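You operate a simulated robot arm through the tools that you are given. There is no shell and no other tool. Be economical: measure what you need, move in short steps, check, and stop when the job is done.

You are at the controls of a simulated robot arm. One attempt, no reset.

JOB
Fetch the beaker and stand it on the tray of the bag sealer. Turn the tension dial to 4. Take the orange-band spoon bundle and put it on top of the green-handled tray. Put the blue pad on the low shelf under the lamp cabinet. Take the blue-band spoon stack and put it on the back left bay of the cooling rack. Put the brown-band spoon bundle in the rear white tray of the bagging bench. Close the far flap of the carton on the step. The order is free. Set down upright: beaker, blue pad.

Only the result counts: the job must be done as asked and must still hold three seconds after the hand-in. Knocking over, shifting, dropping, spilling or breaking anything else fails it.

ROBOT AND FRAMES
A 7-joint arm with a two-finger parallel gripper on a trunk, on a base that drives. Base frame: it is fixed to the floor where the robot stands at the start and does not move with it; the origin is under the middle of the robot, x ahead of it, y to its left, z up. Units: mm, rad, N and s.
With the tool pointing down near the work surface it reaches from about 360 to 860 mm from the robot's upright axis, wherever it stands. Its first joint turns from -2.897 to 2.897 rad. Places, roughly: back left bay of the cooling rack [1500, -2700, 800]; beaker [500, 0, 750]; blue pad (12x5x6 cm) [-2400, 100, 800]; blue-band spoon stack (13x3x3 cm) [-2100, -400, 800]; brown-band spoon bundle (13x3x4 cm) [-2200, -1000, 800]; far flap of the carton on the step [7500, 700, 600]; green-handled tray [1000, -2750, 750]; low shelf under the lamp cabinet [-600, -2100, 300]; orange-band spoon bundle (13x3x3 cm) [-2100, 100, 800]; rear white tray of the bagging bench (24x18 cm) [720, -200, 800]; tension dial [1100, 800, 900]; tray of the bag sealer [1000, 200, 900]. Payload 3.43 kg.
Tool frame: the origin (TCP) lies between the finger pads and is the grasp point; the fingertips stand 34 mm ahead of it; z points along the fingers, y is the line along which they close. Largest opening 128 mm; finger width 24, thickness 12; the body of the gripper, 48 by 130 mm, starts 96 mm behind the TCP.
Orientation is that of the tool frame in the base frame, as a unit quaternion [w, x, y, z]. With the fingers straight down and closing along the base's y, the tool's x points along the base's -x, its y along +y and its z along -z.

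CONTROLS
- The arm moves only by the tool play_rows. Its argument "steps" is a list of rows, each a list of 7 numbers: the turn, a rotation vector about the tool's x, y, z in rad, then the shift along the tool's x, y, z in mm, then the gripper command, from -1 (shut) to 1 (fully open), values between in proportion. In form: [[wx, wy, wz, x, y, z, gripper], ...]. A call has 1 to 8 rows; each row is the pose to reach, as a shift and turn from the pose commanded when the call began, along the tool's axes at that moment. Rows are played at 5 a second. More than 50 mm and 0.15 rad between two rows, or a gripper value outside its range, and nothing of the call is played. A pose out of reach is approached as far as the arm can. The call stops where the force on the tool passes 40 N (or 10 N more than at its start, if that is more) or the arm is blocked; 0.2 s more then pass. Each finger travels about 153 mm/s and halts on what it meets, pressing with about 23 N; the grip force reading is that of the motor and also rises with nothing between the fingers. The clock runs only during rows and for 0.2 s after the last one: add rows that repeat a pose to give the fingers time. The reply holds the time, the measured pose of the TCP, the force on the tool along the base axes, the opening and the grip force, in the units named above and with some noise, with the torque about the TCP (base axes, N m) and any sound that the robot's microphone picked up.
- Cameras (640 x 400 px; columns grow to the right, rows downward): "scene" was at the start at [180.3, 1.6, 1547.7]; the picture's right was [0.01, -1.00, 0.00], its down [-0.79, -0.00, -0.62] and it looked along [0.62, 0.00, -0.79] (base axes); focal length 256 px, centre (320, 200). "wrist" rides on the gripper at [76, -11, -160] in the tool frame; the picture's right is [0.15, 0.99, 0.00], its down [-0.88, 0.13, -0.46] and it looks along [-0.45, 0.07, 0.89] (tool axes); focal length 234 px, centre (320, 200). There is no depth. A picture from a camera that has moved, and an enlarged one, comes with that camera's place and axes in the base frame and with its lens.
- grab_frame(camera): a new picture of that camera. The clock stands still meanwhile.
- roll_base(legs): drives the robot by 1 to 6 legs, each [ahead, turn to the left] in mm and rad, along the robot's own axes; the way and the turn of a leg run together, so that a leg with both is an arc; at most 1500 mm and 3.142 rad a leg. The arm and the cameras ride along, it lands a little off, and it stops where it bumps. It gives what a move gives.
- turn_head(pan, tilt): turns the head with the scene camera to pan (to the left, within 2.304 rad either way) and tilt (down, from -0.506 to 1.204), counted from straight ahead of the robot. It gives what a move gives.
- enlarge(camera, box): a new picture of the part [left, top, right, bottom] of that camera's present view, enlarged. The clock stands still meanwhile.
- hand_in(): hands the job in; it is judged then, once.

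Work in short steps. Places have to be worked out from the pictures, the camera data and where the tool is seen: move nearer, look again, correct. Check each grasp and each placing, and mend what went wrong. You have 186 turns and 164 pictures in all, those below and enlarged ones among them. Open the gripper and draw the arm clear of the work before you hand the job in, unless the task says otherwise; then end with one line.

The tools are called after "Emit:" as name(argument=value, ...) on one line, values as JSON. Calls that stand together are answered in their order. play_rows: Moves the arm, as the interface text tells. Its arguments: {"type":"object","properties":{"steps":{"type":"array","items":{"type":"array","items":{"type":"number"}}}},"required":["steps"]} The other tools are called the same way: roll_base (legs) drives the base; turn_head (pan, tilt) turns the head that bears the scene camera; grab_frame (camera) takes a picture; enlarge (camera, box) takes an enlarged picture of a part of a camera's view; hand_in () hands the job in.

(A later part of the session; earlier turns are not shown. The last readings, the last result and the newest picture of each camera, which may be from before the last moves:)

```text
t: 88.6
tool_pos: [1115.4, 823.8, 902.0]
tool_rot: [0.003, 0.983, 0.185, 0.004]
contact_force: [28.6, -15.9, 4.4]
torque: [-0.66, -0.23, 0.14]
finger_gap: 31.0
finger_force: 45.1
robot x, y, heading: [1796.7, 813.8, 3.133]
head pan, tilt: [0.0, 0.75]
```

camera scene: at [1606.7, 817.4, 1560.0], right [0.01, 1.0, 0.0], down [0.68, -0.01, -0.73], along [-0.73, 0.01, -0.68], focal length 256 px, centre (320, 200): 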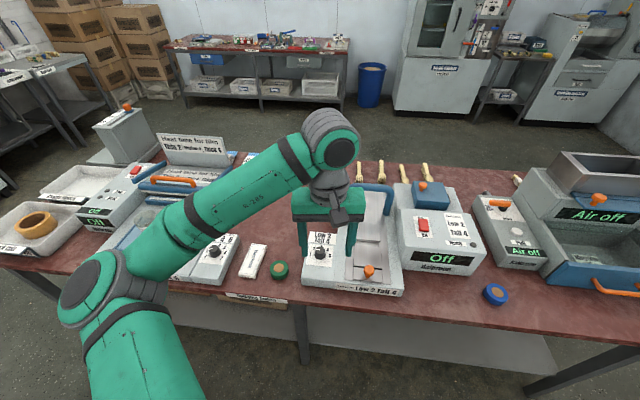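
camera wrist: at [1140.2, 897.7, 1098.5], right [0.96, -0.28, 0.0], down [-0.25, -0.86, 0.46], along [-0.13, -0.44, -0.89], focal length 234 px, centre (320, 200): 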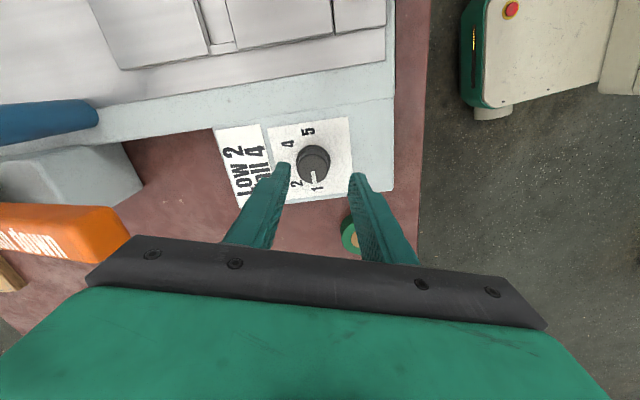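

Relieve the side load and continue turning.

Emit:
play_rows(steps=[[0, 0, 0, 2, 2.5, 0, -0.8], [0, 0, 0.1, 2, 2.5, 0, -0.8], [0, 0, 0.2, 2, 2.5, 0, -0.8]])

Emit:
enlarge(camera="wrist", box=[240, 110, 400, 210])

```text
t: 89.4
tool_pos: [1115.6, 823.3, 901.7]
tool_rot: [0.003, 0.996, 0.088, 0.003]
contact_force: [3.4, -19.0, 7.5]
torque: [-1.03, 0.49, 0.12]
finger_gap: 30.9
finger_force: 45.4
robot x, y, heading: [1790.0, 813.9, 3.132]
head pan, tilt: [0.0, 0.75]
```

```text
4.00 times, centred on (320, 160) of wrist
camera zoom: at [1188.8, 849.2, 1061.8], right [0.32, -0.95, 0.01], down [-0.85, -0.28, 0.45], along [-0.43, -0.15, -0.89], focal length 937 px, centre (320, 360)
```

zoom: 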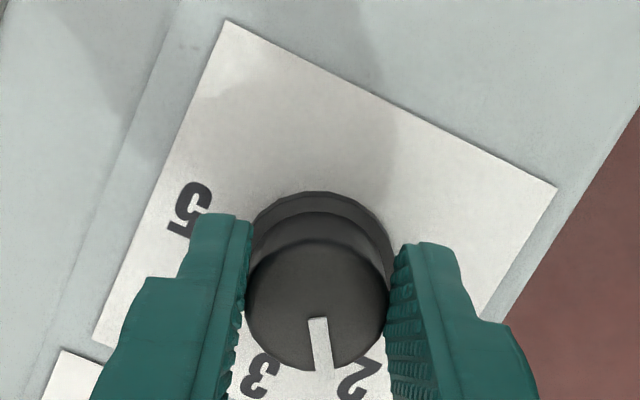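

Pointer now between 2 and 3, as expected (~55° done, ~80° left). Continue with relief shift.

Emit:
play_rows(steps=[[0, 0, 0, 0, 2.5, 0, -0.8], [0, 0, 0.1, 0, 2.5, 0, -0.8], [0, 0, 0.2, 0, 2.5, 0, -0.8], [0, 0, 0.3, 0, 2.5, 0, -0.8]])

```text
t: 90.4
tool_pos: [1116.7, 821.3, 902.2]
tool_rot: [0.002, 0.998, -0.063, 0.002]
contact_force: [-19.5, -15.3, 13.6]
torque: [-0.5, 1.62, 0.1]
finger_gap: 31.1
finger_force: 45.2
robot x, y, heading: [1795.1, 811.9, 3.131]
head pan, tilt: [0.0, 0.75]
```

Emit:
play_rows(steps=[[0, 0, 0, -2, 1.5, -0.7, -0.8], [0, 0, 0.1, -2, 1.5, -0.7, -0.8], [0, 0, 0.2, -2.5, 1.5, -0.7, -0.8], [0, 0, 0.3, -3, 1.5, -0.7, -0.8]])

```text
t: 91.4
tool_pos: [1114.6, 820.7, 902.1]
tool_rot: [0.001, 0.977, -0.212, 0.006]
contact_force: [14.1, -19.9, 11.1]
torque: [-0.71, -0.32, 0.09]
finger_gap: 31.0
finger_force: 45.3
robot x, y, heading: [1795.8, 816.1, 3.128]
head pan, tilt: [0.0, 0.75]
```

Emit:
play_rows(steps=[[0, 0, 0, 2, 1, -0.7, -0.8], [0, 0, 0.1, 2, 1, -0.7, -0.8], [0, 0, 0.2, 2, 1, -0.7, -0.8], [0, 0, 0.3, 2, 1, -0.7, -0.8]])

Emit:
enlarge(camera="wrist", box=[240, 110, 400, 210])

```text
t: 92.4
tool_pos: [1115.0, 817.1, 901.5]
tool_rot: [0.001, 0.935, -0.355, 0.005]
contact_force: [-12.4, -19.6, -19.6]
torque: [-1.09, 0.15, 0.15]
finger_gap: 30.9
finger_force: 44.9
robot x, y, heading: [1793.0, 817.6, 3.131]
head pan, tilt: [0.0, 0.75]
```

```text
4.00 times, centred on (320, 160) of wrist
camera zoom: at [1178.4, 777.8, 1062.1], right [-0.55, -0.84, 0.0], down [-0.75, 0.49, 0.45], along [-0.37, 0.25, -0.89], focal length 937 px, centre (320, 360)
```

zoom: 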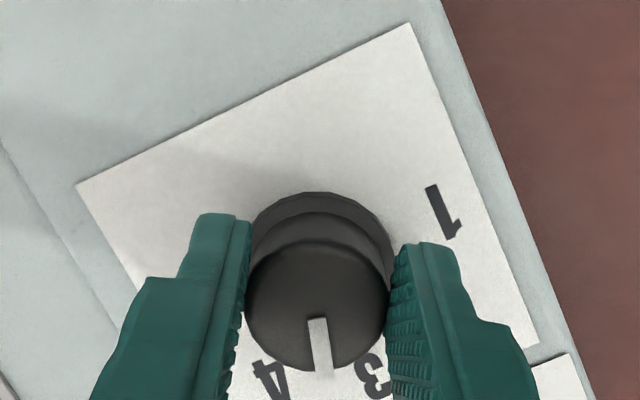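

Pointer is between 3 and 4; fits show the knob fixed at (1110, 821) with the grip 7 mm off-axis. Turn the remaining 0.48 rad about the knob centre.

Emit:
play_rows(steps=[[0, 0, 0, 0, 1.2, 0.7, -0.8], [0, 0, 0.12, 0, 2, 0.7, -0.8], [0, 0, 0.25, -0.1, 2.8, 0.7, -0.8], [0, 0, 0.37, -0.3, 3.6, 0.7, -0.8], [0, 0, 0.47, -0.6, 4.4, 0.7, -0.8]])

Emit:
enlarge(camera="wrist", box=[240, 110, 400, 210])

Emit:
enlarge(camera="scene", box=[280, 210, 376, 270])

```text
t: 93.6
tool_pos: [1113.2, 816.7, 901.7]
tool_rot: [-0.002, 0.825, -0.565, 0.005]
contact_force: [-0.7, -13.0, -15.4]
torque: [-1.37, -0.18, 0.02]
finger_gap: 31.0
finger_force: 45.1
robot x, y, heading: [1794.0, 818.5, 3.136]
head pan, tilt: [0.0, 0.75]
```

```text
4.00 times, centred on (320, 160) of wrist
camera zoom: at [1149.6, 751.5, 1062.1], right [-0.87, -0.5, -0.01], down [-0.45, 0.77, 0.45], along [-0.22, 0.39, -0.89], focal length 937 px, centre (320, 360)
```

zoom: 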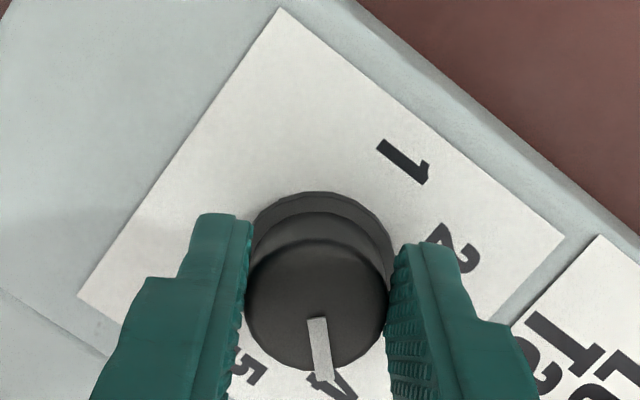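

```text
6.67 times, centred on (328, 240) of scene
camera zoom: at [1606.1, 816.9, 1559.9], right [0.01, 1.0, 0.0], down [0.68, -0.01, -0.73], along [-0.73, 0.01, -0.68], focal length 1706 px, centre (267, -67)
```

zoom: 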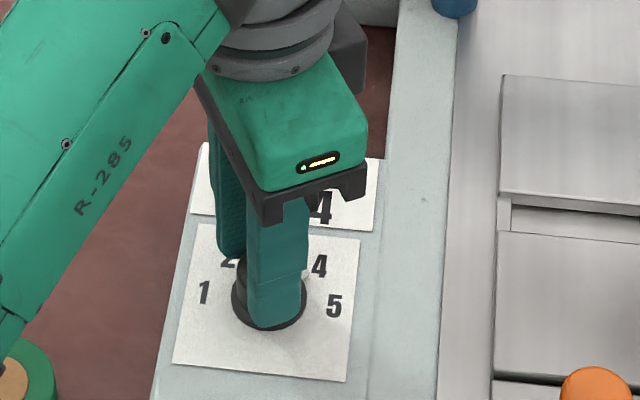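

Pointer seems at 4. Open, lift and verify.

Emit:
play_rows(steps=[[0, 0, 0, 0, 0, 0, -0.5], [0, 0, 0, 0, 0, 0, -0.2], [0, 0, 0, 0, 0, -30, -0.2], [0, 0, 0, 0, 0, -75, -0.2], [0, 0, 0, 0, 0, -120, -0.2], [0, 0, 0, 0, 0, -165, -0.2]])

Emit:
enlarge(camera="wrist", box=[256, 80, 384, 160])

Emit:
enlarge(camera="scene", box=[280, 210, 376, 270])

```text
t: 95.0
tool_pos: [1112.2, 817.3, 1068.9]
tool_rot: [-0.001, 0.826, -0.563, 0.005]
contact_force: [-0.2, -0.3, -0.1]
torque: [0.01, -0.03, -0.02]
finger_gap: 51.2
finger_force: 0.0
robot x, y, heading: [1794.7, 812.7, 3.13]
head pan, tilt: [0.0, 0.75]
```

```text
5.00 times, centred on (320, 120) of wrist
camera zoom: at [1149.2, 753.2, 1229.1], right [-0.87, -0.5, -0.01], down [-0.45, 0.77, 0.45], along [-0.22, 0.39, -0.89], focal length 1171 px, centre (320, 600)
```

zoom: 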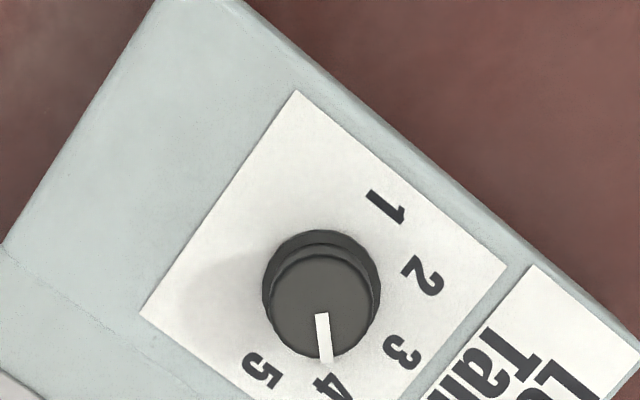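

```text
6.67 times, centred on (328, 240) of scene
camera zoom: at [1606.7, 817.5, 1559.9], right [0.01, 1.0, 0.0], down [0.68, -0.01, -0.73], along [-0.73, 0.01, -0.68], focal length 1706 px, centre (267, -67)
```

zoom: 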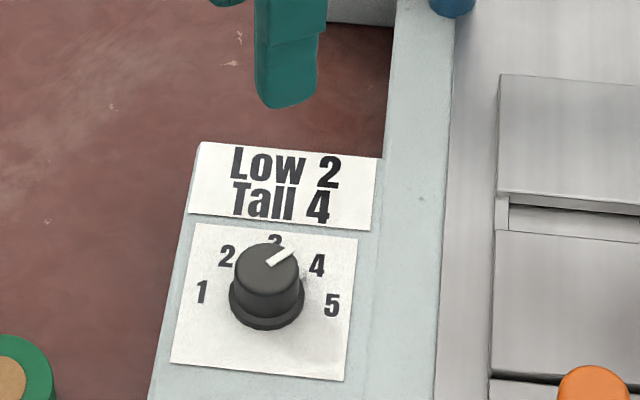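

Dial reads 4. Next, the carton flap: restore wrist, back off and look toward +x for a driving lane.

Emit:
play_rows(steps=[[0, 0, -0.15, 0, 0, -10, 0], [0, 0, -0.3, 0, 0, -20, 0], [0, 0, -0.45, 0, 0, -30, 0], [0, 0, -0.6, 0, 0, -40, 0], [0, 0, -0.75, 0, 0, -50, 0], [0, 0, -0.9, 0, 0, -60, 0], [0, 0, -1.05, 0, 0, -60, 0], [0, 0, -1.19, 0, 0, -60, 0]])

Emit:
roll_base(legs=[[-250, 0], [0, -1.5708], [0, -1.5708]])

Emit:
turn_head(pan=0.0, tilt=0.3)

Emit:
grab_frame(camera="scene")

```text
t: 96.8
tool_pos: [1111.6, 817.7, 1127.2]
tool_rot: [0.002, 1.0, -0.002, 0.005]
contact_force: [0.2, -0.1, 1.1]
torque: [0.01, -0.01, 0.01]
finger_gap: 64.1
finger_force: 0.0
robot x, y, heading: [1791.7, 817.0, 3.132]
head pan, tilt: [0.0, 0.75]
```

```text
t: 107.4
tool_pos: [2726.6, 767.7, 1126.8]
tool_rot: [-0.004, 0.033, 0.999, 0.002]
contact_force: [0.4, 0.0, -0.1]
torque: [0.01, 0.01, -0.01]
finger_gap: 63.9
finger_force: 0.1
robot x, y, heading: [2043.0, 812.8, -0.069]
head pan, tilt: [0.0, 0.75]
```

```text
t: 108.3
tool_pos: [2725.3, 768.1, 1126.7]
tool_rot: [-0.005, 0.032, 0.999, 0.002]
contact_force: [0.2, 0.2, 0.5]
torque: [0.0, 0.02, 0.01]
finger_gap: 63.9
finger_force: 0.1
robot x, y, heading: [2041.3, 811.5, -0.076]
head pan, tilt: [0.0, 0.3]
```

```text
116 pictures are left
camera scene: at [2241.4, 797.9, 1600.2], right [-0.07, -1.0, 0.0], down [-0.3, 0.02, -0.95], along [0.95, -0.07, -0.3], focal length 256 px, centre (320, 200)
```

scene: 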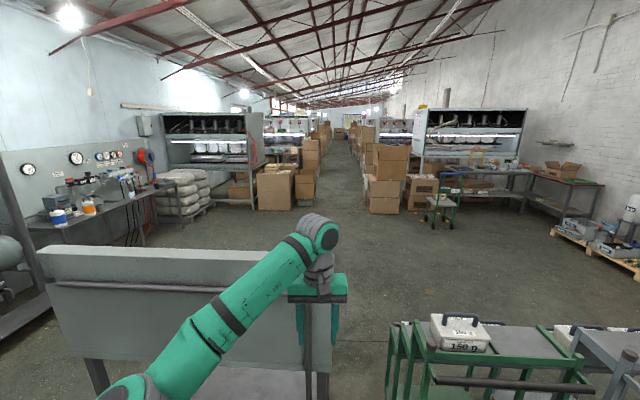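

Emit:
enlarge(camera="scene", box=[240, 120, 440, 245])

Emit:
turn_head(pan=0.0, tilt=0.85)

Emit:
grab_frame(camera="scene")

```text
3.20 times, centred on (340, 182) of scene
camera zoom: at [2241.4, 797.9, 1600.2], right [-0.07, -1.0, 0.0], down [-0.3, 0.02, -0.95], along [0.95, -0.07, -0.3], focal length 819 px, centre (256, 256)
```

zoom: 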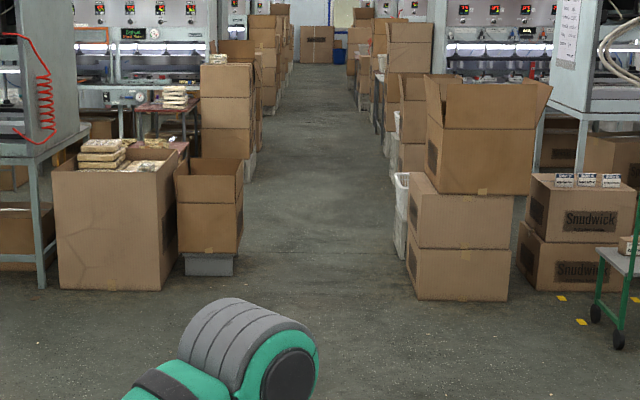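

```text
t: 109.3
tool_pos: [2724.9, 767.5, 1126.7]
tool_rot: [-0.004, 0.033, 0.999, 0.003]
contact_force: [-0.7, -0.3, 0.7]
torque: [0.02, 0.0, 0.01]
finger_gap: 64.1
finger_force: 0.0
robot x, y, heading: [2038.6, 810.7, -0.073]
head pan, tilt: [0.0, 0.85]
```

```text
114 pictures are left
camera scene: at [2226.3, 799.0, 1552.0], right [-0.07, -1.0, 0.0], down [-0.75, 0.05, -0.66], along [0.66, -0.05, -0.75], focal length 256 px, centre (320, 200)
```

scene: 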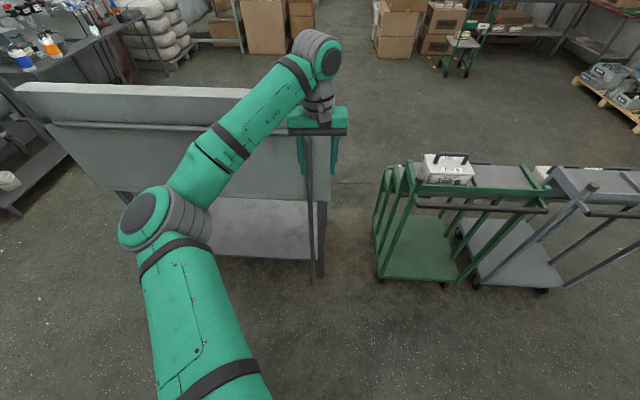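

The gap between table and green cart is too narrow; I'll go round the carts at y≈−1250 and then toward the open carton (front near x 7050, y 530–900).

Emit:
roll_base(legs=[[0, -1.498], [1050, 0], [1030, 0], [0, 1.5708], [1150, 0], [1050, 0]])

Emit:
turn_head(pan=0.3, tilt=0.45)

Emit:
grab_frame(camera="scene")

```text
t: 138.6
tool_pos: [4879.7, -1379.9, 1127.1]
tool_rot: [-0.004, 0.022, 1.0, 0.002]
contact_force: [-0.1, 0.3, -1.0]
torque: [0.02, -0.04, 0.0]
finger_gap: 64.1
finger_force: 0.1
robot x, y, heading: [4198.9, -1350.4, -0.049]
head pan, tilt: [0.0, 0.85]
```

```text
t: 139.4
tool_pos: [4880.0, -1380.7, 1128.0]
tool_rot: [-0.005, 0.023, 1.0, 0.002]
contact_force: [0.0, 0.3, 0.4]
torque: [0.0, 0.01, -0.03]
finger_gap: 64.0
finger_force: 0.1
robot x, y, heading: [4194.0, -1347.6, -0.05]
head pan, tilt: [0.3, 0.45]
```

```text
113 pictures are left
camera scene: at [4391.6, -1333.5, 1586.3], right [0.25, -0.97, 0.0], down [-0.42, -0.11, -0.9], along [0.87, 0.22, -0.44], focal length 256 px, centre (320, 200)
```

scene: 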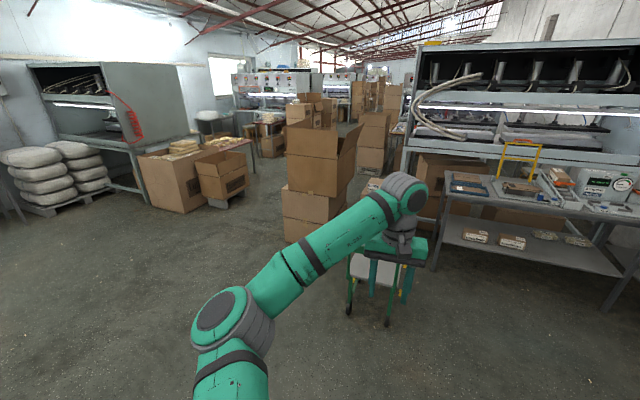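

Drive diagonally to about (6150, 600), facing the carton.

Emit:
roll_base(legs=[[0, 0.834], [1400, 0], [1360, 0], [0, -0.784]])

Emit:
turn_head(pan=0.0, tilt=0.7)

Emit:
grab_frame(camera="scene")

```text
t: 157.6
tool_pos: [6777.0, 685.5, 1126.8]
tool_rot: [-0.004, -0.022, 1.0, 0.001]
contact_force: [0.3, 0.0, 0.1]
torque: [0.02, 0.0, 0.04]
finger_gap: 64.2
finger_force: 0.0
robot x, y, heading: [6093.8, 656.1, 0.032]
head pan, tilt: [0.3, 0.45]
```

```text
t: 158.4
tool_pos: [6777.3, 684.9, 1126.6]
tool_rot: [-0.005, -0.021, 1.0, 0.002]
contact_force: [-0.4, 0.1, -0.1]
torque: [0.0, -0.02, 0.01]
finger_gap: 64.1
finger_force: 0.0
robot x, y, heading: [6094.6, 653.0, 0.036]
head pan, tilt: [0.0, 0.7]
```

```text
112 pictures are left
camera scene: at [6284.6, 661.8, 1564.2], right [0.04, -1.0, 0.0], down [-0.64, -0.02, -0.77], along [0.76, 0.03, -0.64], focal length 256 px, centre (320, 200)
```

scene: 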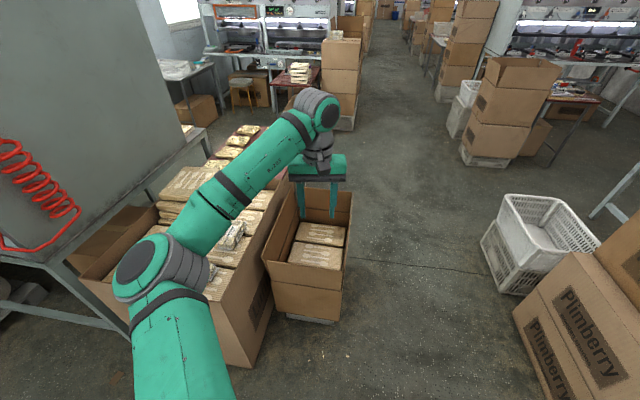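

Emit:
enlarge(camera="scene", box=[230, 140, 390, 330])

```text
2.11 times, centred on (310, 235) of scene
camera zoom: at [6284.6, 661.8, 1564.2], right [0.04, -1.0, 0.0], down [-0.64, -0.02, -0.77], along [0.76, 0.03, -0.64], focal length 539 px, centre (341, 126)
```

zoom: 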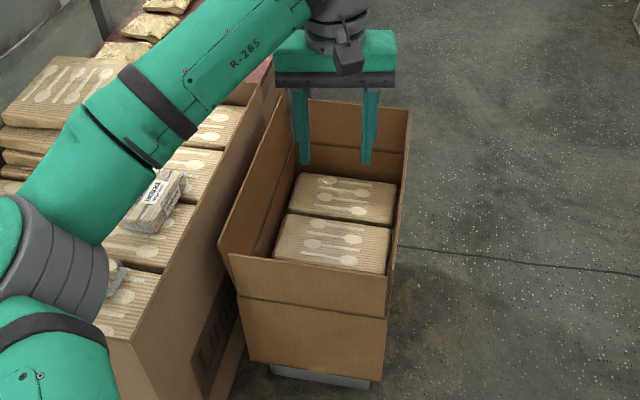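

The far flap stands upright at about x 7570, y 510–880, z 390–560. I'll move into the aisle beside it (7570, −20), facing +y.

Emit:
roll_base(legs=[[0, -1.01], [828, 0], [0, 0.974], [1010, 0], [0, 1.5708]])

Emit:
turn_head(pan=0.0, tilt=0.9)

Emit:
grab_frame(camera="scene")

Emit:
grab_frame(camera="wrist")

```text
t: 164.7
tool_pos: [6849.6, -465.3, 1126.8]
tool_rot: [-0.006, 0.474, 0.88, 0.009]
contact_force: [0.6, 7.7, -0.3]
torque: [-0.47, 0.13, -0.22]
finger_gap: 61.2
finger_force: 0.0
robot x, y, heading: [6467.6, 96.4, -0.987]
head pan, tilt: [0.0, 0.7]
stopped in leg 2: the force on the tool passed its limit at 97 N (the readings are from after the stop); the commanded pose is now the measured one
```

```text
t: 165.5
tool_pos: [6850.0, -464.8, 1127.0]
tool_rot: [-0.007, 0.474, 0.88, 0.008]
contact_force: [0.0, 10.3, -1.0]
torque: [-0.67, 0.03, -0.28]
finger_gap: 60.4
finger_force: 0.0
robot x, y, heading: [6466.4, 95.7, -0.991]
head pan, tilt: [0.0, 0.901]
```

```text
110 pictures are left
camera scene: at [6567.1, -52.2, 1548.1], right [-0.83, -0.55, 0.0], down [-0.43, 0.65, -0.62], along [0.34, -0.52, -0.78], focal length 256 px, centre (320, 200)
```

scene: 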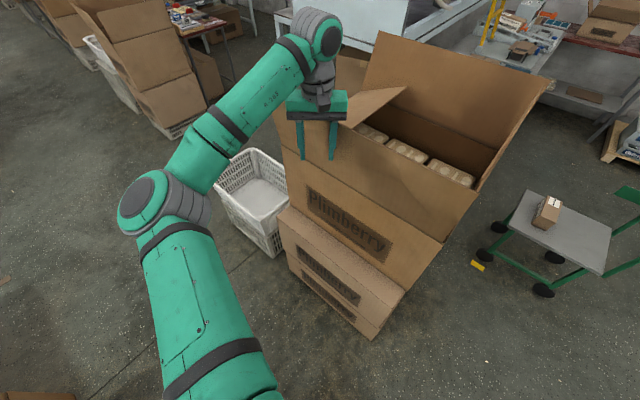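

```text
109 pictures are left
camera wrist: at [6799.3, -410.9, 1287.5], right [0.75, 0.67, 0.01], down [0.59, -0.67, 0.44], along [0.3, -0.32, -0.9], focal length 234 px, centre (320, 200)
```

wrist: 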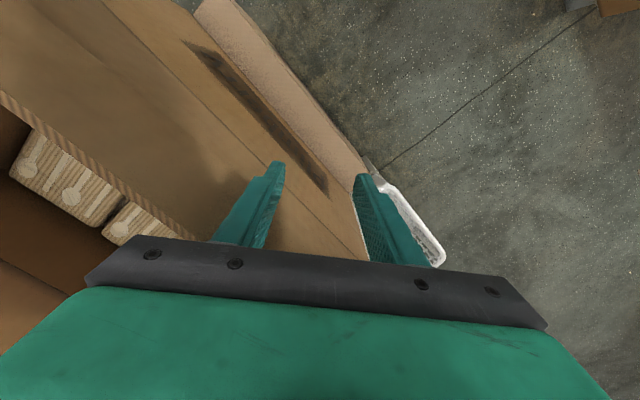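

The gripper bumped an open flap of the tall right-hand carton. Back off at once and check it.

Emit:
roll_base(legs=[[-300, 0]])

Emit:
grab_frame(camera="scene")

```text
t: 167.5
tool_pos: [6686.0, -223.1, 1126.0]
tool_rot: [-0.006, 0.476, 0.879, 0.007]
contact_force: [0.8, 0.6, 0.4]
torque: [0.0, 0.01, 0.02]
finger_gap: 64.0
finger_force: 0.0
robot x, y, heading: [6302.6, 342.0, -0.991]
head pan, tilt: [0.0, 0.901]
```

```text
108 pictures are left
camera scene: at [6405.3, 191.9, 1548.0], right [-0.84, -0.55, 0.0], down [-0.43, 0.65, -0.62], along [0.34, -0.52, -0.78], focal length 256 px, centre (320, 200)
```

scene: 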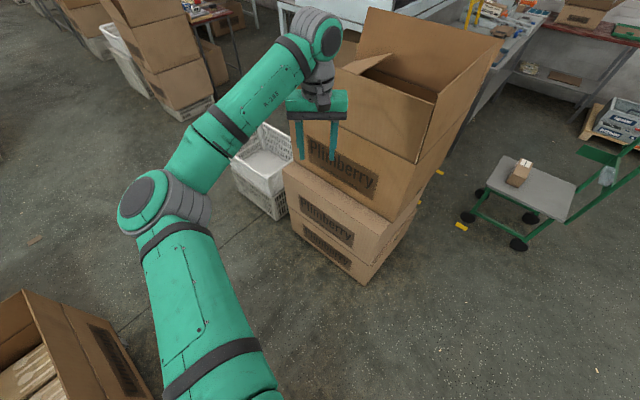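

Nothing fell and the stack looks intact. Retract and raise the arm before driving further, then take a gentler path.

Emit:
play_rows(steps=[[0, 0, 0, 40, 0, -20, -1], [0, 0, 0, 80, 0, -40, -1], [0, 0, 0, 120, 0, -60, -1], [0, 0, 0, 160, 0, -80, -1], [0, 0, 0, 200, 0, -100, -1], [0, 0, 0, 230, 0, -120, -1]])

Emit:
roll_base(legs=[[0, 0.43], [640, 0], [0, 0.561], [700, 0], [0, 1.5708]])

Emit:
grab_frame(camera="scene")

Emit:
grab_frame(camera="wrist")

```text
t: 168.9
tool_pos: [6560.2, -33.9, 1251.2]
tool_rot: [-0.006, 0.475, 0.88, 0.008]
contact_force: [-0.6, -1.6, 0.6]
torque: [0.08, -0.02, 0.02]
finger_gap: 0.0
finger_force: 23.1
robot x, y, heading: [6303.5, 340.6, -0.995]
head pan, tilt: [0.0, 0.901]
```

```text
t: 182.0
tool_pos: [7744.9, 430.8, 1251.5]
tool_rot: [-0.01, -0.535, 0.845, -0.003]
contact_force: [-0.4, 0.9, 0.2]
torque: [-0.01, -0.01, 0.01]
finger_gap: 0.0
finger_force: 23.4
robot x, y, heading: [7555.1, 13.8, 0.999]
head pan, tilt: [0.0, 0.901]
stopped in leg 5: the robot was blocked; the commanded pose is now the measured one
```

```text
107 pictures are left
camera scene: at [7654.3, 170.3, 1548.0], right [0.84, -0.54, 0.0], down [-0.42, -0.66, -0.62], along [0.34, 0.52, -0.78], focal length 256 px, centre (320, 200)
```

scene: 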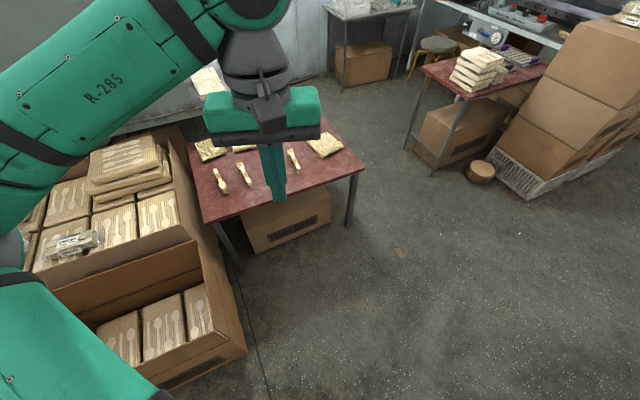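

```text
106 pictures are left
camera wrist: at [7724.4, 360.0, 1412.2], right [-0.96, 0.29, 0.01], down [0.27, 0.86, 0.44], along [0.12, 0.42, -0.9], focal length 234 px, centre (320, 200)
```

wrist: 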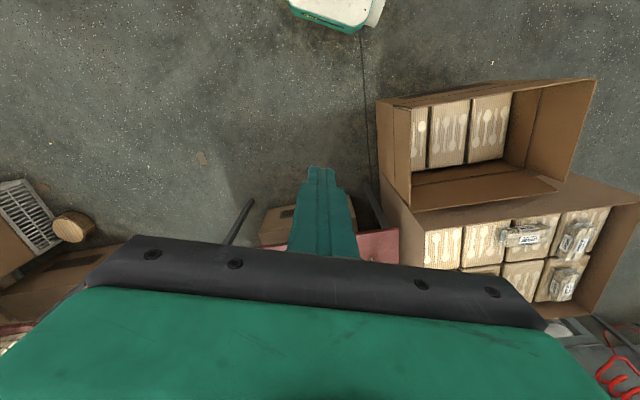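

The base was blocked while turning at heading 1.0. Relieve it slightly and inspect what it touched; the arm's first joint can do the rest.

Emit:
roll_base(legs=[[0, -0.15]])

Emit:
enlarge(camera="wrist", box=[300, 40, 640, 250])

Emit:
turn_head(pan=0.9, tilt=1.2)

Emit:
grab_frame(camera="scene")

Emit:
turn_head(pan=-1.8, tilt=1.0)

Emit:
grab_frame(camera="scene")

```text
t: 183.1
tool_pos: [7805.0, 395.6, 1252.3]
tool_rot: [-0.01, -0.467, 0.884, -0.001]
contact_force: [-1.0, 0.2, 0.2]
torque: [-0.01, 0.01, 0.0]
finger_gap: 0.4
finger_force: 23.5
robot x, y, heading: [7554.0, 15.9, 0.841]
head pan, tilt: [0.0, 0.901]
```

```text
1.88 times, centred on (470, 145) of wrist
camera zoom: at [7774.6, 329.7, 1412.3], right [-0.9, 0.44, 0.01], down [0.4, 0.81, 0.44], along [0.18, 0.4, -0.9], focal length 441 px, centre (38, 304)
```

zoom: 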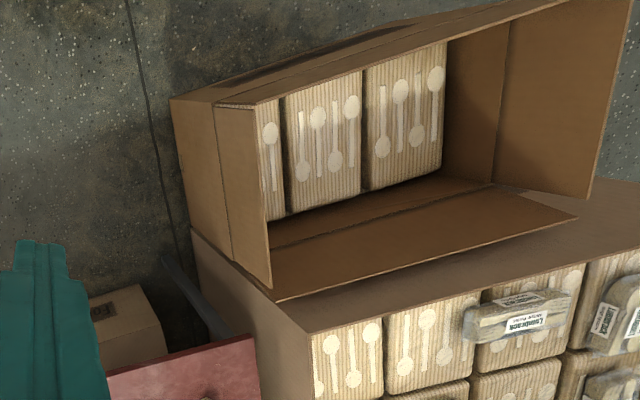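

```text
t: 184.3
tool_pos: [7805.1, 395.0, 1251.6]
tool_rot: [-0.01, -0.467, 0.884, -0.001]
contact_force: [0.3, 0.2, 0.8]
torque: [0.04, -0.01, -0.01]
finger_gap: 0.2
finger_force: 23.2
robot x, y, heading: [7552.6, 17.8, 0.841]
head pan, tilt: [0.901, 1.201]
```

```text
104 pictures are left
camera scene: at [7616.7, 151.8, 1528.2], right [0.99, 0.17, 0.0], down [0.16, -0.92, -0.36], along [-0.06, 0.36, -0.93], focal length 256 px, centre (320, 200)
```

scene: 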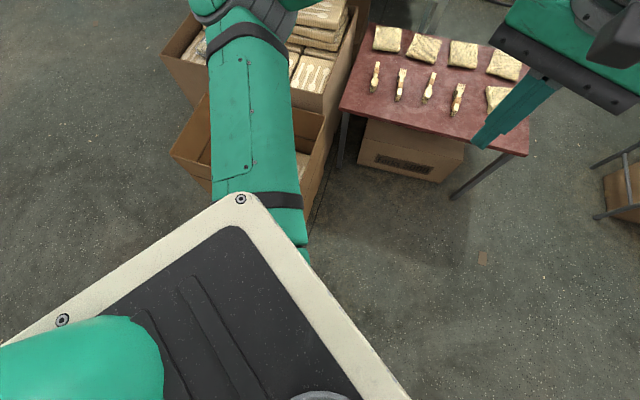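

```text
t: 186.7
tool_pos: [7805.3, 395.6, 1251.8]
tool_rot: [-0.011, -0.467, 0.884, -0.002]
contact_force: [0.2, -0.2, -0.2]
torque: [-0.01, 0.01, -0.03]
finger_gap: 0.2
finger_force: 22.8
robot x, y, heading: [7553.0, 13.9, 0.841]
head pan, tilt: [-1.799, 1.0]
```

```text
103 pictures are left
camera scene: at [7666.4, 39.7, 1540.8], right [-0.82, -0.58, 0.0], down [-0.49, 0.69, -0.54], along [0.31, -0.44, -0.84], focal length 256 px, centre (320, 200)
```

scene: 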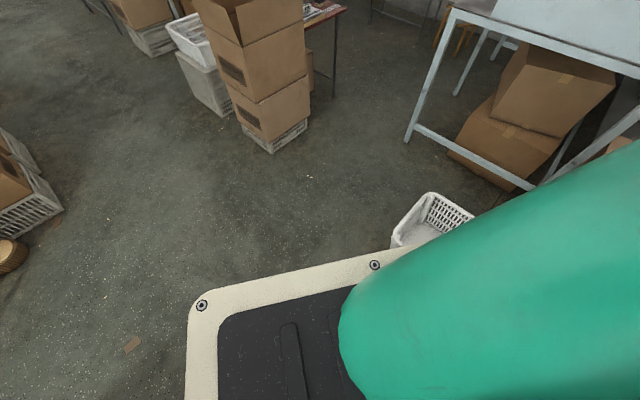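

The camera shows the torso deck only; the base corner probably met the carton. The far flap hinge runs from about (7460, 516) to (7513, 862) at z≈445, top ≈630. Move the closed fingers to (7600, 679), behind the flap.

Emit:
play_rows(steps=[[0, 0, 0, -15, 41, 0, -1], [0, 0, 0, -30, 82, 0, -1], [0, 0, 0, -45, 123, 0, -1], [0, 0, 0, -60, 164, 0, -1], [0, 0, 0, -75, 205, 0, -1], [0, 0, 0, -90, 246, 0, -1], [0, 0, 0, -105, 287, 0, -1], [0, 0, 0, -119, 329, 0, -1]])

Emit:
play_rows(steps=[[0, 0, 0, 0, 0, 45, -1], [0, 0, 0, 0, 0, 90, -1], [0, 0, 0, 0, 0, 135, -1], [0, 0, 0, 0, 0, 180, -1], [0, 0, 0, 0, 0, 225, -1], [0, 0, 0, 0, 0, 270, -1], [0, 0, 0, 0, 0, 315, -1]])

Emit:
turn_head(pan=0.75, tilt=0.9)

Emit:
grab_frame(camera="scene")

Emit:
grab_frame(camera="wrist")

```text
t: 188.5
tool_pos: [7598.5, 682.1, 1251.9]
tool_rot: [-0.01, -0.466, 0.885, -0.001]
contact_force: [-0.3, 0.1, -0.5]
torque: [0.01, 0.02, -0.01]
finger_gap: 0.1
finger_force: 23.1
robot x, y, heading: [7555.7, 17.2, 0.845]
head pan, tilt: [-1.799, 1.0]
```

```text
t: 190.1
tool_pos: [7596.3, 677.2, 935.9]
tool_rot: [-0.011, -0.467, 0.884, -0.001]
contact_force: [-0.1, 0.8, 0.0]
torque: [-0.01, -0.03, 0.02]
finger_gap: 0.0
finger_force: 22.7
robot x, y, heading: [7552.6, 16.4, 0.842]
head pan, tilt: [-1.799, 1.0]
```

```text
t: 192.4
tool_pos: [7596.1, 676.8, 936.5]
tool_rot: [-0.01, -0.468, 0.884, -0.001]
contact_force: [-0.1, -0.1, 0.2]
torque: [-0.01, -0.04, 0.0]
finger_gap: 0.0
finger_force: 23.1
robot x, y, heading: [7552.3, 16.9, 0.841]
head pan, tilt: [0.75, 0.901]
```

```text
102 pictures are left
camera scene: at [7624.5, 172.2, 1548.0], right [1.0, 0.02, 0.0], down [0.02, -0.78, -0.62], along [-0.01, 0.62, -0.78], focal length 256 px, centre (320, 200)
```

scene: 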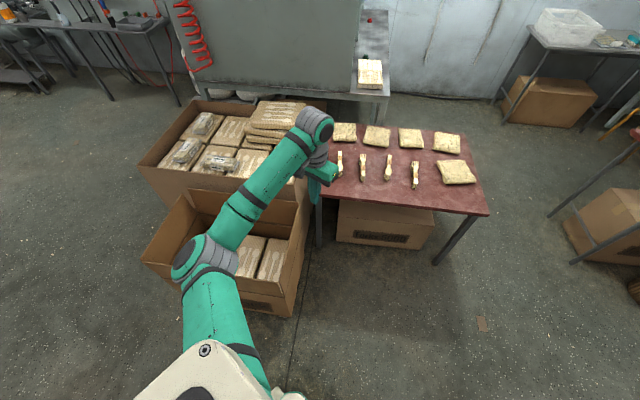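

```text
101 pictures are left
camera wrist: at [7566.6, 610.3, 1096.8], right [-0.9, 0.44, 0.01], down [0.4, 0.81, 0.44], along [0.18, 0.4, -0.9], focal length 234 px, centre (320, 200)
```

wrist: 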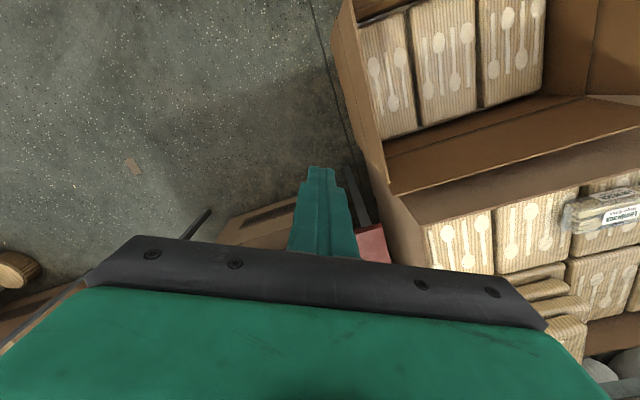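

The fingers are ~100 mm outside the flap, clear of the red table. Lower to tip z≈575.

Emit:
play_rows(steps=[[0, 0, 0, 0, 0, 45, -1], [0, 0, 0, 0, 0, 90, -1], [0, 0, 0, 0, 0, 135, -1], [0, 0, 0, 0, 0, 180, -1], [0, 0, 0, 0, 0, 225, -1], [0, 0, 0, 0, 0, 270, -1], [0, 0, 0, 0, 0, 310, -1]])

Emit:
grab_frame(camera="wrist")

Emit:
enlarge(camera="scene", box=[130, 90, 370, 320])

```text
t: 194.0
tool_pos: [7588.7, 672.9, 627.5]
tool_rot: [-0.009, -0.467, 0.884, -0.001]
contact_force: [0.9, -0.4, -1.0]
torque: [-0.01, 0.0, 0.0]
finger_gap: 0.0
finger_force: 23.1
robot x, y, heading: [7556.8, 19.0, 0.847]
head pan, tilt: [0.75, 0.901]
```

```text
100 pictures are left
camera wrist: at [7558.4, 607.4, 788.2], right [-0.9, 0.44, 0.01], down [0.4, 0.81, 0.44], along [0.18, 0.4, -0.9], focal length 234 px, centre (320, 200)
```

wrist: 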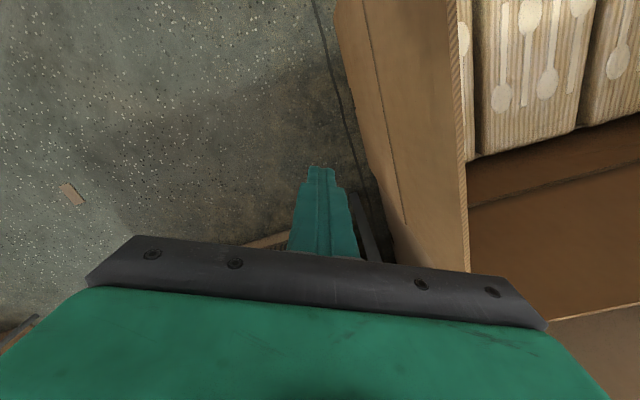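

```text
1.74 times, centred on (250, 205) of scene
camera zoom: at [7624.4, 172.1, 1548.1], right [1.0, 0.02, 0.0], down [0.02, -0.78, -0.62], along [-0.01, 0.62, -0.78], focal length 445 px, centre (442, 191)
```

zoom: 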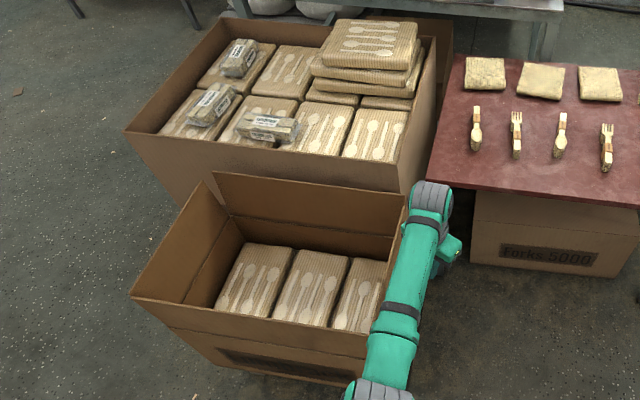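

Geometry agrees (hinge z 445, top 630). Push the flap along its inward normal, first touching, then folding.

Emit:
play_rows(steps=[[0, 0, 0, 18, 37.5, 9, -1], [0, 0, 0, 36, 75, 18, -1], [0, 0, 0, 46, 95, 19, -1], [0, 0, 0, 57, 119, 20, -1], [0, 0, 0, 67, 140, 28, -1], [0, 0, 0, 76, 158, 38, -1]])

Emit:
enlarge(camera="scene", box=[130, 90, 370, 320])

Emit:
grab_frame(camera="wrist")

```text
t: 195.4
tool_pos: [7416.7, 698.1, 590.7]
tool_rot: [-0.01, -0.466, 0.885, -0.001]
contact_force: [0.6, -0.4, 0.6]
torque: [0.01, 0.01, 0.0]
finger_gap: 0.0
finger_force: 22.6
robot x, y, heading: [7554.0, 15.1, 0.842]
head pan, tilt: [0.75, 0.901]
```

```text
1.74 times, centred on (250, 205) of scene
camera zoom: at [7624.6, 172.1, 1548.0], right [1.0, 0.02, 0.0], down [0.02, -0.78, -0.62], along [-0.01, 0.62, -0.78], focal length 445 px, centre (442, 191)
```

zoom: 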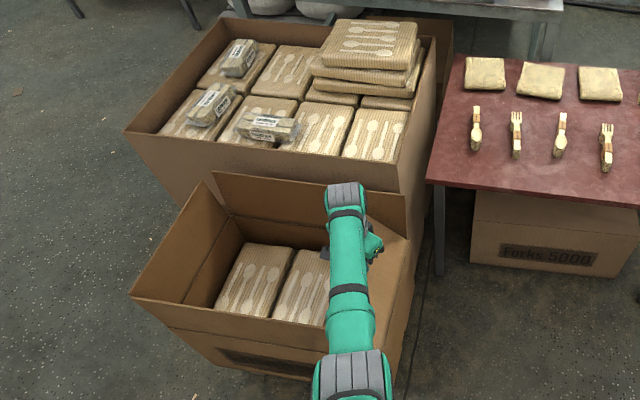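

```text
97 pictures are left
camera wrist: at [7387.2, 632.2, 751.8], right [-0.9, 0.44, 0.01], down [0.4, 0.81, 0.44], along [0.18, 0.4, -0.9], focal length 234 px, centre (320, 200)
```

wrist: 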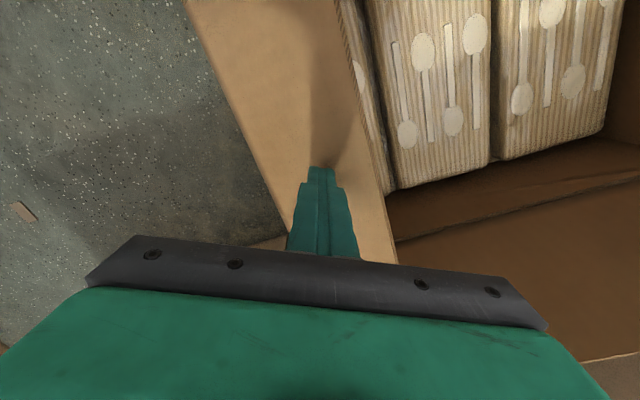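

The flap follows easily. Continue the arc down to flat.

Emit:
play_rows(steps=[[0, 0, 0, 8, 16, 16, -1], [0, 0, 0, 14.7, 30.6, 33, -1], [0, 0, 0, 22, 46, 63, -1], [0, 0, 0, 25, 51, 85, -1], [0, 0, 0, 26, 53, 100, -1], [0, 0, 0, 26, 53, 106, -1]])

Emit:
enlarge(camera="scene", box=[130, 90, 370, 320])

Emit:
grab_frame(camera="wrist")

```text
t: 196.8
tool_pos: [7364.8, 687.7, 507.3]
tool_rot: [-0.01, -0.467, 0.884, -0.001]
contact_force: [-0.4, 0.3, 0.2]
torque: [0.0, 0.01, 0.01]
finger_gap: 0.1
finger_force: 22.8
out of reach, approached as far as the arm can: row 4, 5, 6
robot x, y, heading: [7558.9, 20.3, 0.843]
head pan, tilt: [0.75, 0.901]
```

```text
1.74 times, centred on (250, 205) of scene
camera zoom: at [7624.5, 172.2, 1548.0], right [1.0, 0.02, 0.0], down [0.02, -0.78, -0.62], along [-0.01, 0.62, -0.78], focal length 445 px, centre (442, 191)
```

zoom: 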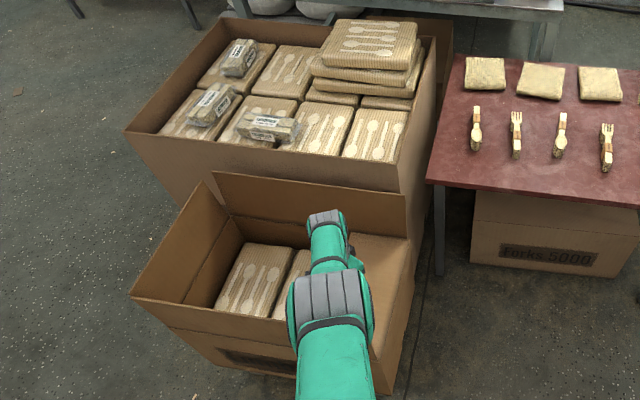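

```text
95 pictures are left
camera wrist: at [7335.3, 621.4, 668.2], right [-0.9, 0.44, 0.01], down [0.4, 0.81, 0.44], along [0.18, 0.4, -0.9], focal length 234 px, centre (320, 200)
```

wrist: 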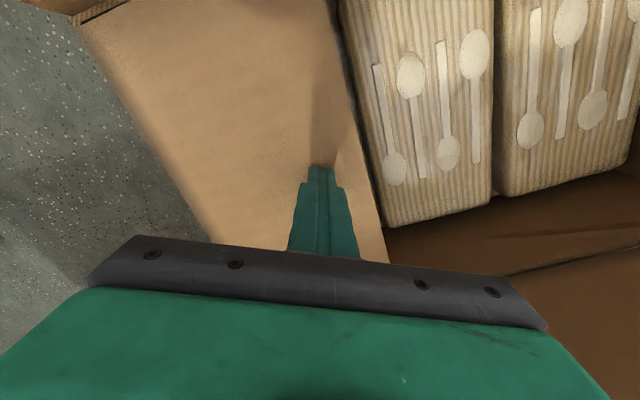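

Out of reach low down; slide 60 mm nearer the robot along the flap and press down there.

Emit:
play_rows(steps=[[0, 0, 0, 25, -17, 0, -1], [0, 0, 0, 50, -34, 0, -1], [0, 0, 0, 50, -34, 12, -1], [0, 0, 0, 50, -34, 22, -1], [0, 0, 0, 50, -34, 30, -1]])

Emit:
enlarge(camera="scene", box=[130, 90, 370, 320])

```text
t: 197.3
tool_pos: [7359.0, 677.7, 498.8]
tool_rot: [-0.007, -0.466, 0.885, 0.003]
contact_force: [2.3, -9.9, 17.0]
torque: [-0.22, -0.25, -0.11]
finger_gap: 0.0
finger_force: 22.9
out of reach, approached as far as the arm can: row 1, 2
robot x, y, heading: [7559.2, 16.2, 0.843]
head pan, tilt: [0.75, 0.901]
stopped in row 2: the force on the tool passed its limit at 168 N (the readings are from after the stop); the commanded pose is now the measured one
```

```text
1.74 times, centred on (250, 205) of scene
camera zoom: at [7624.8, 171.5, 1548.1], right [1.0, 0.02, 0.0], down [0.02, -0.78, -0.62], along [-0.01, 0.62, -0.78], focal length 445 px, centre (442, 191)
```

zoom: 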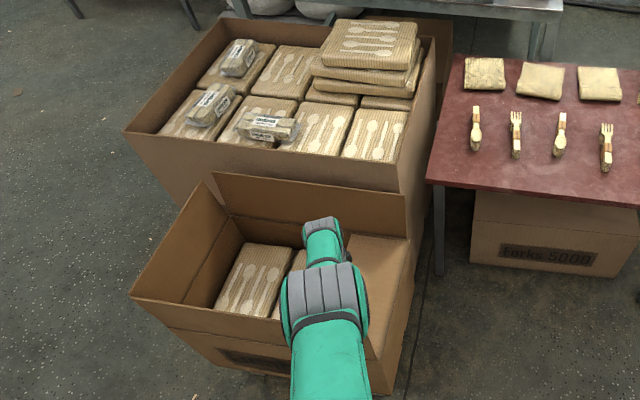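

The tip hit something firm at z≈465 – likely the flap at its closed stop. Raise clear and look.

Emit:
play_rows(steps=[[0, 0, 0, 0, 0, -20, -1], [0, 0, 0, 0, 0, -60, -1], [0, 0, 0, 0, 0, -105, -1], [0, 0, 0, 0, 0, -150, -1], [0, 0, 0, 0, 0, -195, -1], [0, 0, 0, 0, 0, -240, -1]])

Emit:
grab_frame(camera="wrist")

Emit:
enlarge(camera="scene", box=[130, 90, 370, 320])

```text
t: 198.7
tool_pos: [7324.0, 773.1, 682.7]
tool_rot: [-0.007, -0.466, 0.885, 0.001]
contact_force: [-0.6, -0.2, 0.4]
torque: [0.01, 0.0, 0.01]
finger_gap: 0.0
finger_force: 23.1
out of reach, approached as far as the arm can: row 1, 2, 3, 4, 5, 6
robot x, y, heading: [7558.9, 13.1, 0.839]
head pan, tilt: [0.75, 0.901]
```

```text
93 pictures are left
camera wrist: at [7291.7, 706.1, 842.8], right [-0.9, 0.44, 0.01], down [0.4, 0.8, 0.45], along [0.19, 0.41, -0.89], focal length 234 px, centre (320, 200)
```

wrist: 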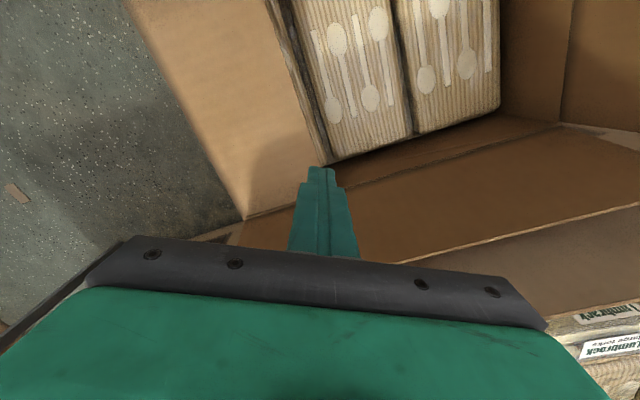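

```text
1.74 times, centred on (250, 205) of scene
camera zoom: at [7624.6, 172.2, 1548.0], right [1.0, 0.02, 0.0], down [0.02, -0.78, -0.62], along [-0.01, 0.62, -0.78], focal length 445 px, centre (442, 191)
```

zoom: 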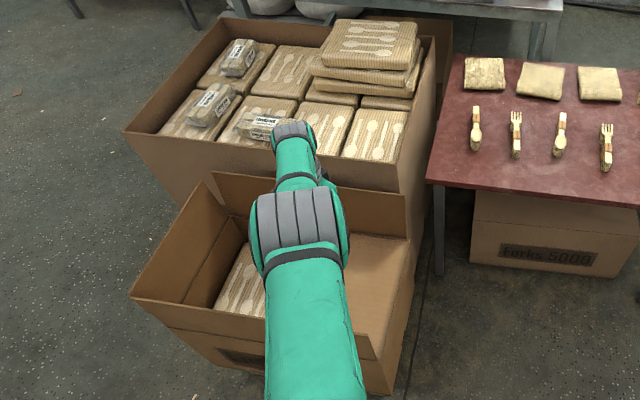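

The arm wandered near a joint limit. Bring it back toward the robot and up, gradually untwisting the wrist.

Emit:
play_rows(steps=[[0, 0, -0.1, 10, -12, -35, -1], [0, 0, -0.2, 20, -25, -70, -1], [0, 0, -0.3, 30, -37, -105, -1], [0, 0, -0.4, 40, -50, -140, -1], [0, 0, -0.5, 50, -62, -175, -1], [0, 0, -0.6, 60, -75, -210, -1], [0, 0, -0.7, 70, -87, -245, -1]])

Emit:
grab_frame(camera="wrist")

Emit:
enlarge(camera="scene", box=[130, 90, 370, 320])

```text
t: 200.3
tool_pos: [7297.0, 821.9, 918.1]
tool_rot: [0.007, 0.742, -0.67, 0.001]
contact_force: [0.1, 0.0, -1.2]
torque: [-0.05, -0.02, 0.0]
finger_gap: 0.0
finger_force: 22.8
out of reach, approached as far as the arm can: row 1, 2, 3, 4, 5, 6, 7
robot x, y, heading: [7559.9, 14.3, 0.842]
head pan, tilt: [0.75, 0.901]
```

```text
91 pictures are left
camera wrist: at [7317.6, 750.7, 1079.1], right [-0.97, -0.24, 0.01], down [-0.21, 0.87, 0.45], along [-0.12, 0.43, -0.89], focal length 234 px, centre (320, 200)
```

wrist: 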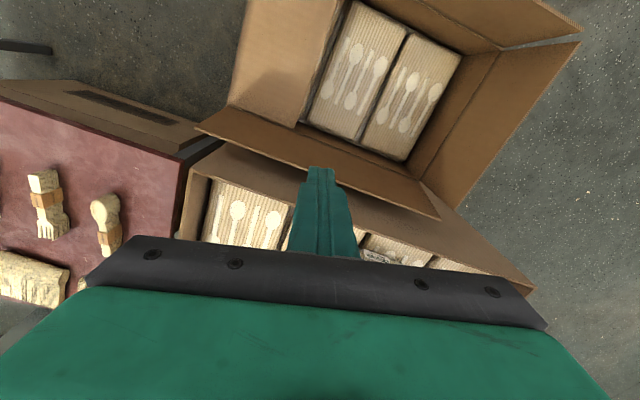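

```text
1.74 times, centred on (250, 205) of scene
camera zoom: at [7624.5, 172.6, 1548.0], right [1.0, 0.02, 0.0], down [0.02, -0.78, -0.62], along [-0.01, 0.62, -0.78], focal length 445 px, centre (442, 191)
```

zoom: 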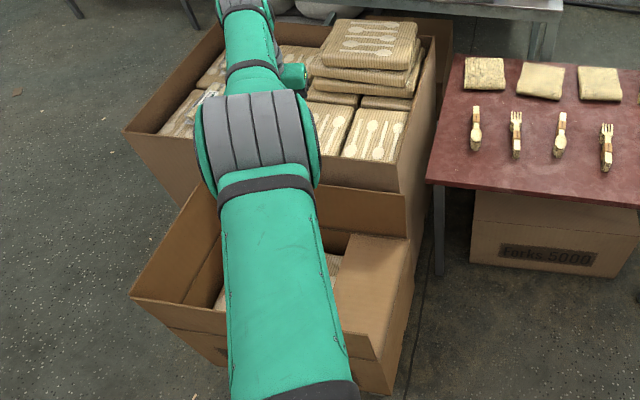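

Emit:
play_rows(steps=[[0, 0, 0, 0, 0, -20, -1], [0, 0, 0, 0, 0, -60, -1], [0, 0, 0, 0, 0, -100, -1], [0, 0, 0, 0, 0, -140, -1], [0, 0, 0, 0, 0, -180, -1], [0, 0, 0, 0, 0, -220, -1]])

```text
t: 201.7
tool_pos: [7301.9, 817.8, 1137.7]
tool_rot: [0.005, 0.741, -0.671, -0.003]
contact_force: [-0.2, 0.4, 0.3]
torque: [-0.02, -0.01, -0.03]
finger_gap: 0.1
finger_force: 22.4
out of reach, approached as far as the arm can: row 2, 3, 6
robot x, y, heading: [7557.0, 15.5, 0.839]
head pan, tilt: [0.75, 0.901]
```

Now clear above; pull inward.

Emit:
play_rows(steps=[[0, 0, 0, 40, -8, 0, -1], [0, 0, 0, 80, -17, 0, -1], [0, 0, 0, 120, -25, 0, -1], [0, 0, 0, 160, -33, 0, -1], [0, 0, 0, 200, -42, 0, -1], [0, 0, 0, 244, -51, 0, -1]])

Emit:
grab_frame(camera="wrist")

Emit:
grab_frame(camera="scene")

```text
t: 203.1
tool_pos: [7297.6, 806.7, 1167.2]
tool_rot: [0.004, 0.741, -0.671, -0.004]
contact_force: [-0.5, 0.4, 0.5]
torque: [-0.01, -0.03, -0.01]
finger_gap: 0.0
finger_force: 23.0
out of reach, approached as far as the arm can: row 1, 2, 3, 4, 5, 6
robot x, y, heading: [7559.0, 19.3, 0.843]
head pan, tilt: [0.75, 0.901]
```

```text
89 pictures are left
camera wrist: at [7318.9, 733.4, 1327.6], right [-0.97, -0.24, 0.01], down [-0.21, 0.86, 0.46], along [-0.12, 0.44, -0.89], focal length 234 px, centre (320, 200)
```

wrist: 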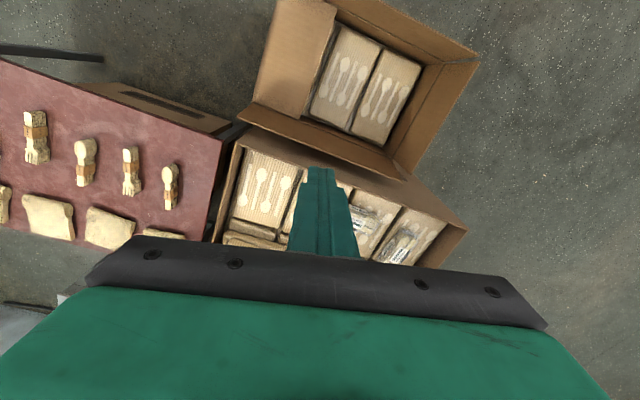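

```text
88 pictures are left
camera scene: at [7624.6, 172.0, 1548.1], right [1.0, 0.02, 0.0], down [0.02, -0.78, -0.62], along [-0.01, 0.62, -0.78], focal length 256 px, centre (320, 200)
```

scene: 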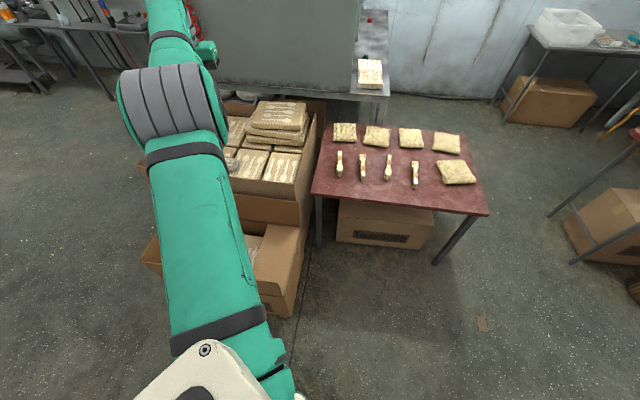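

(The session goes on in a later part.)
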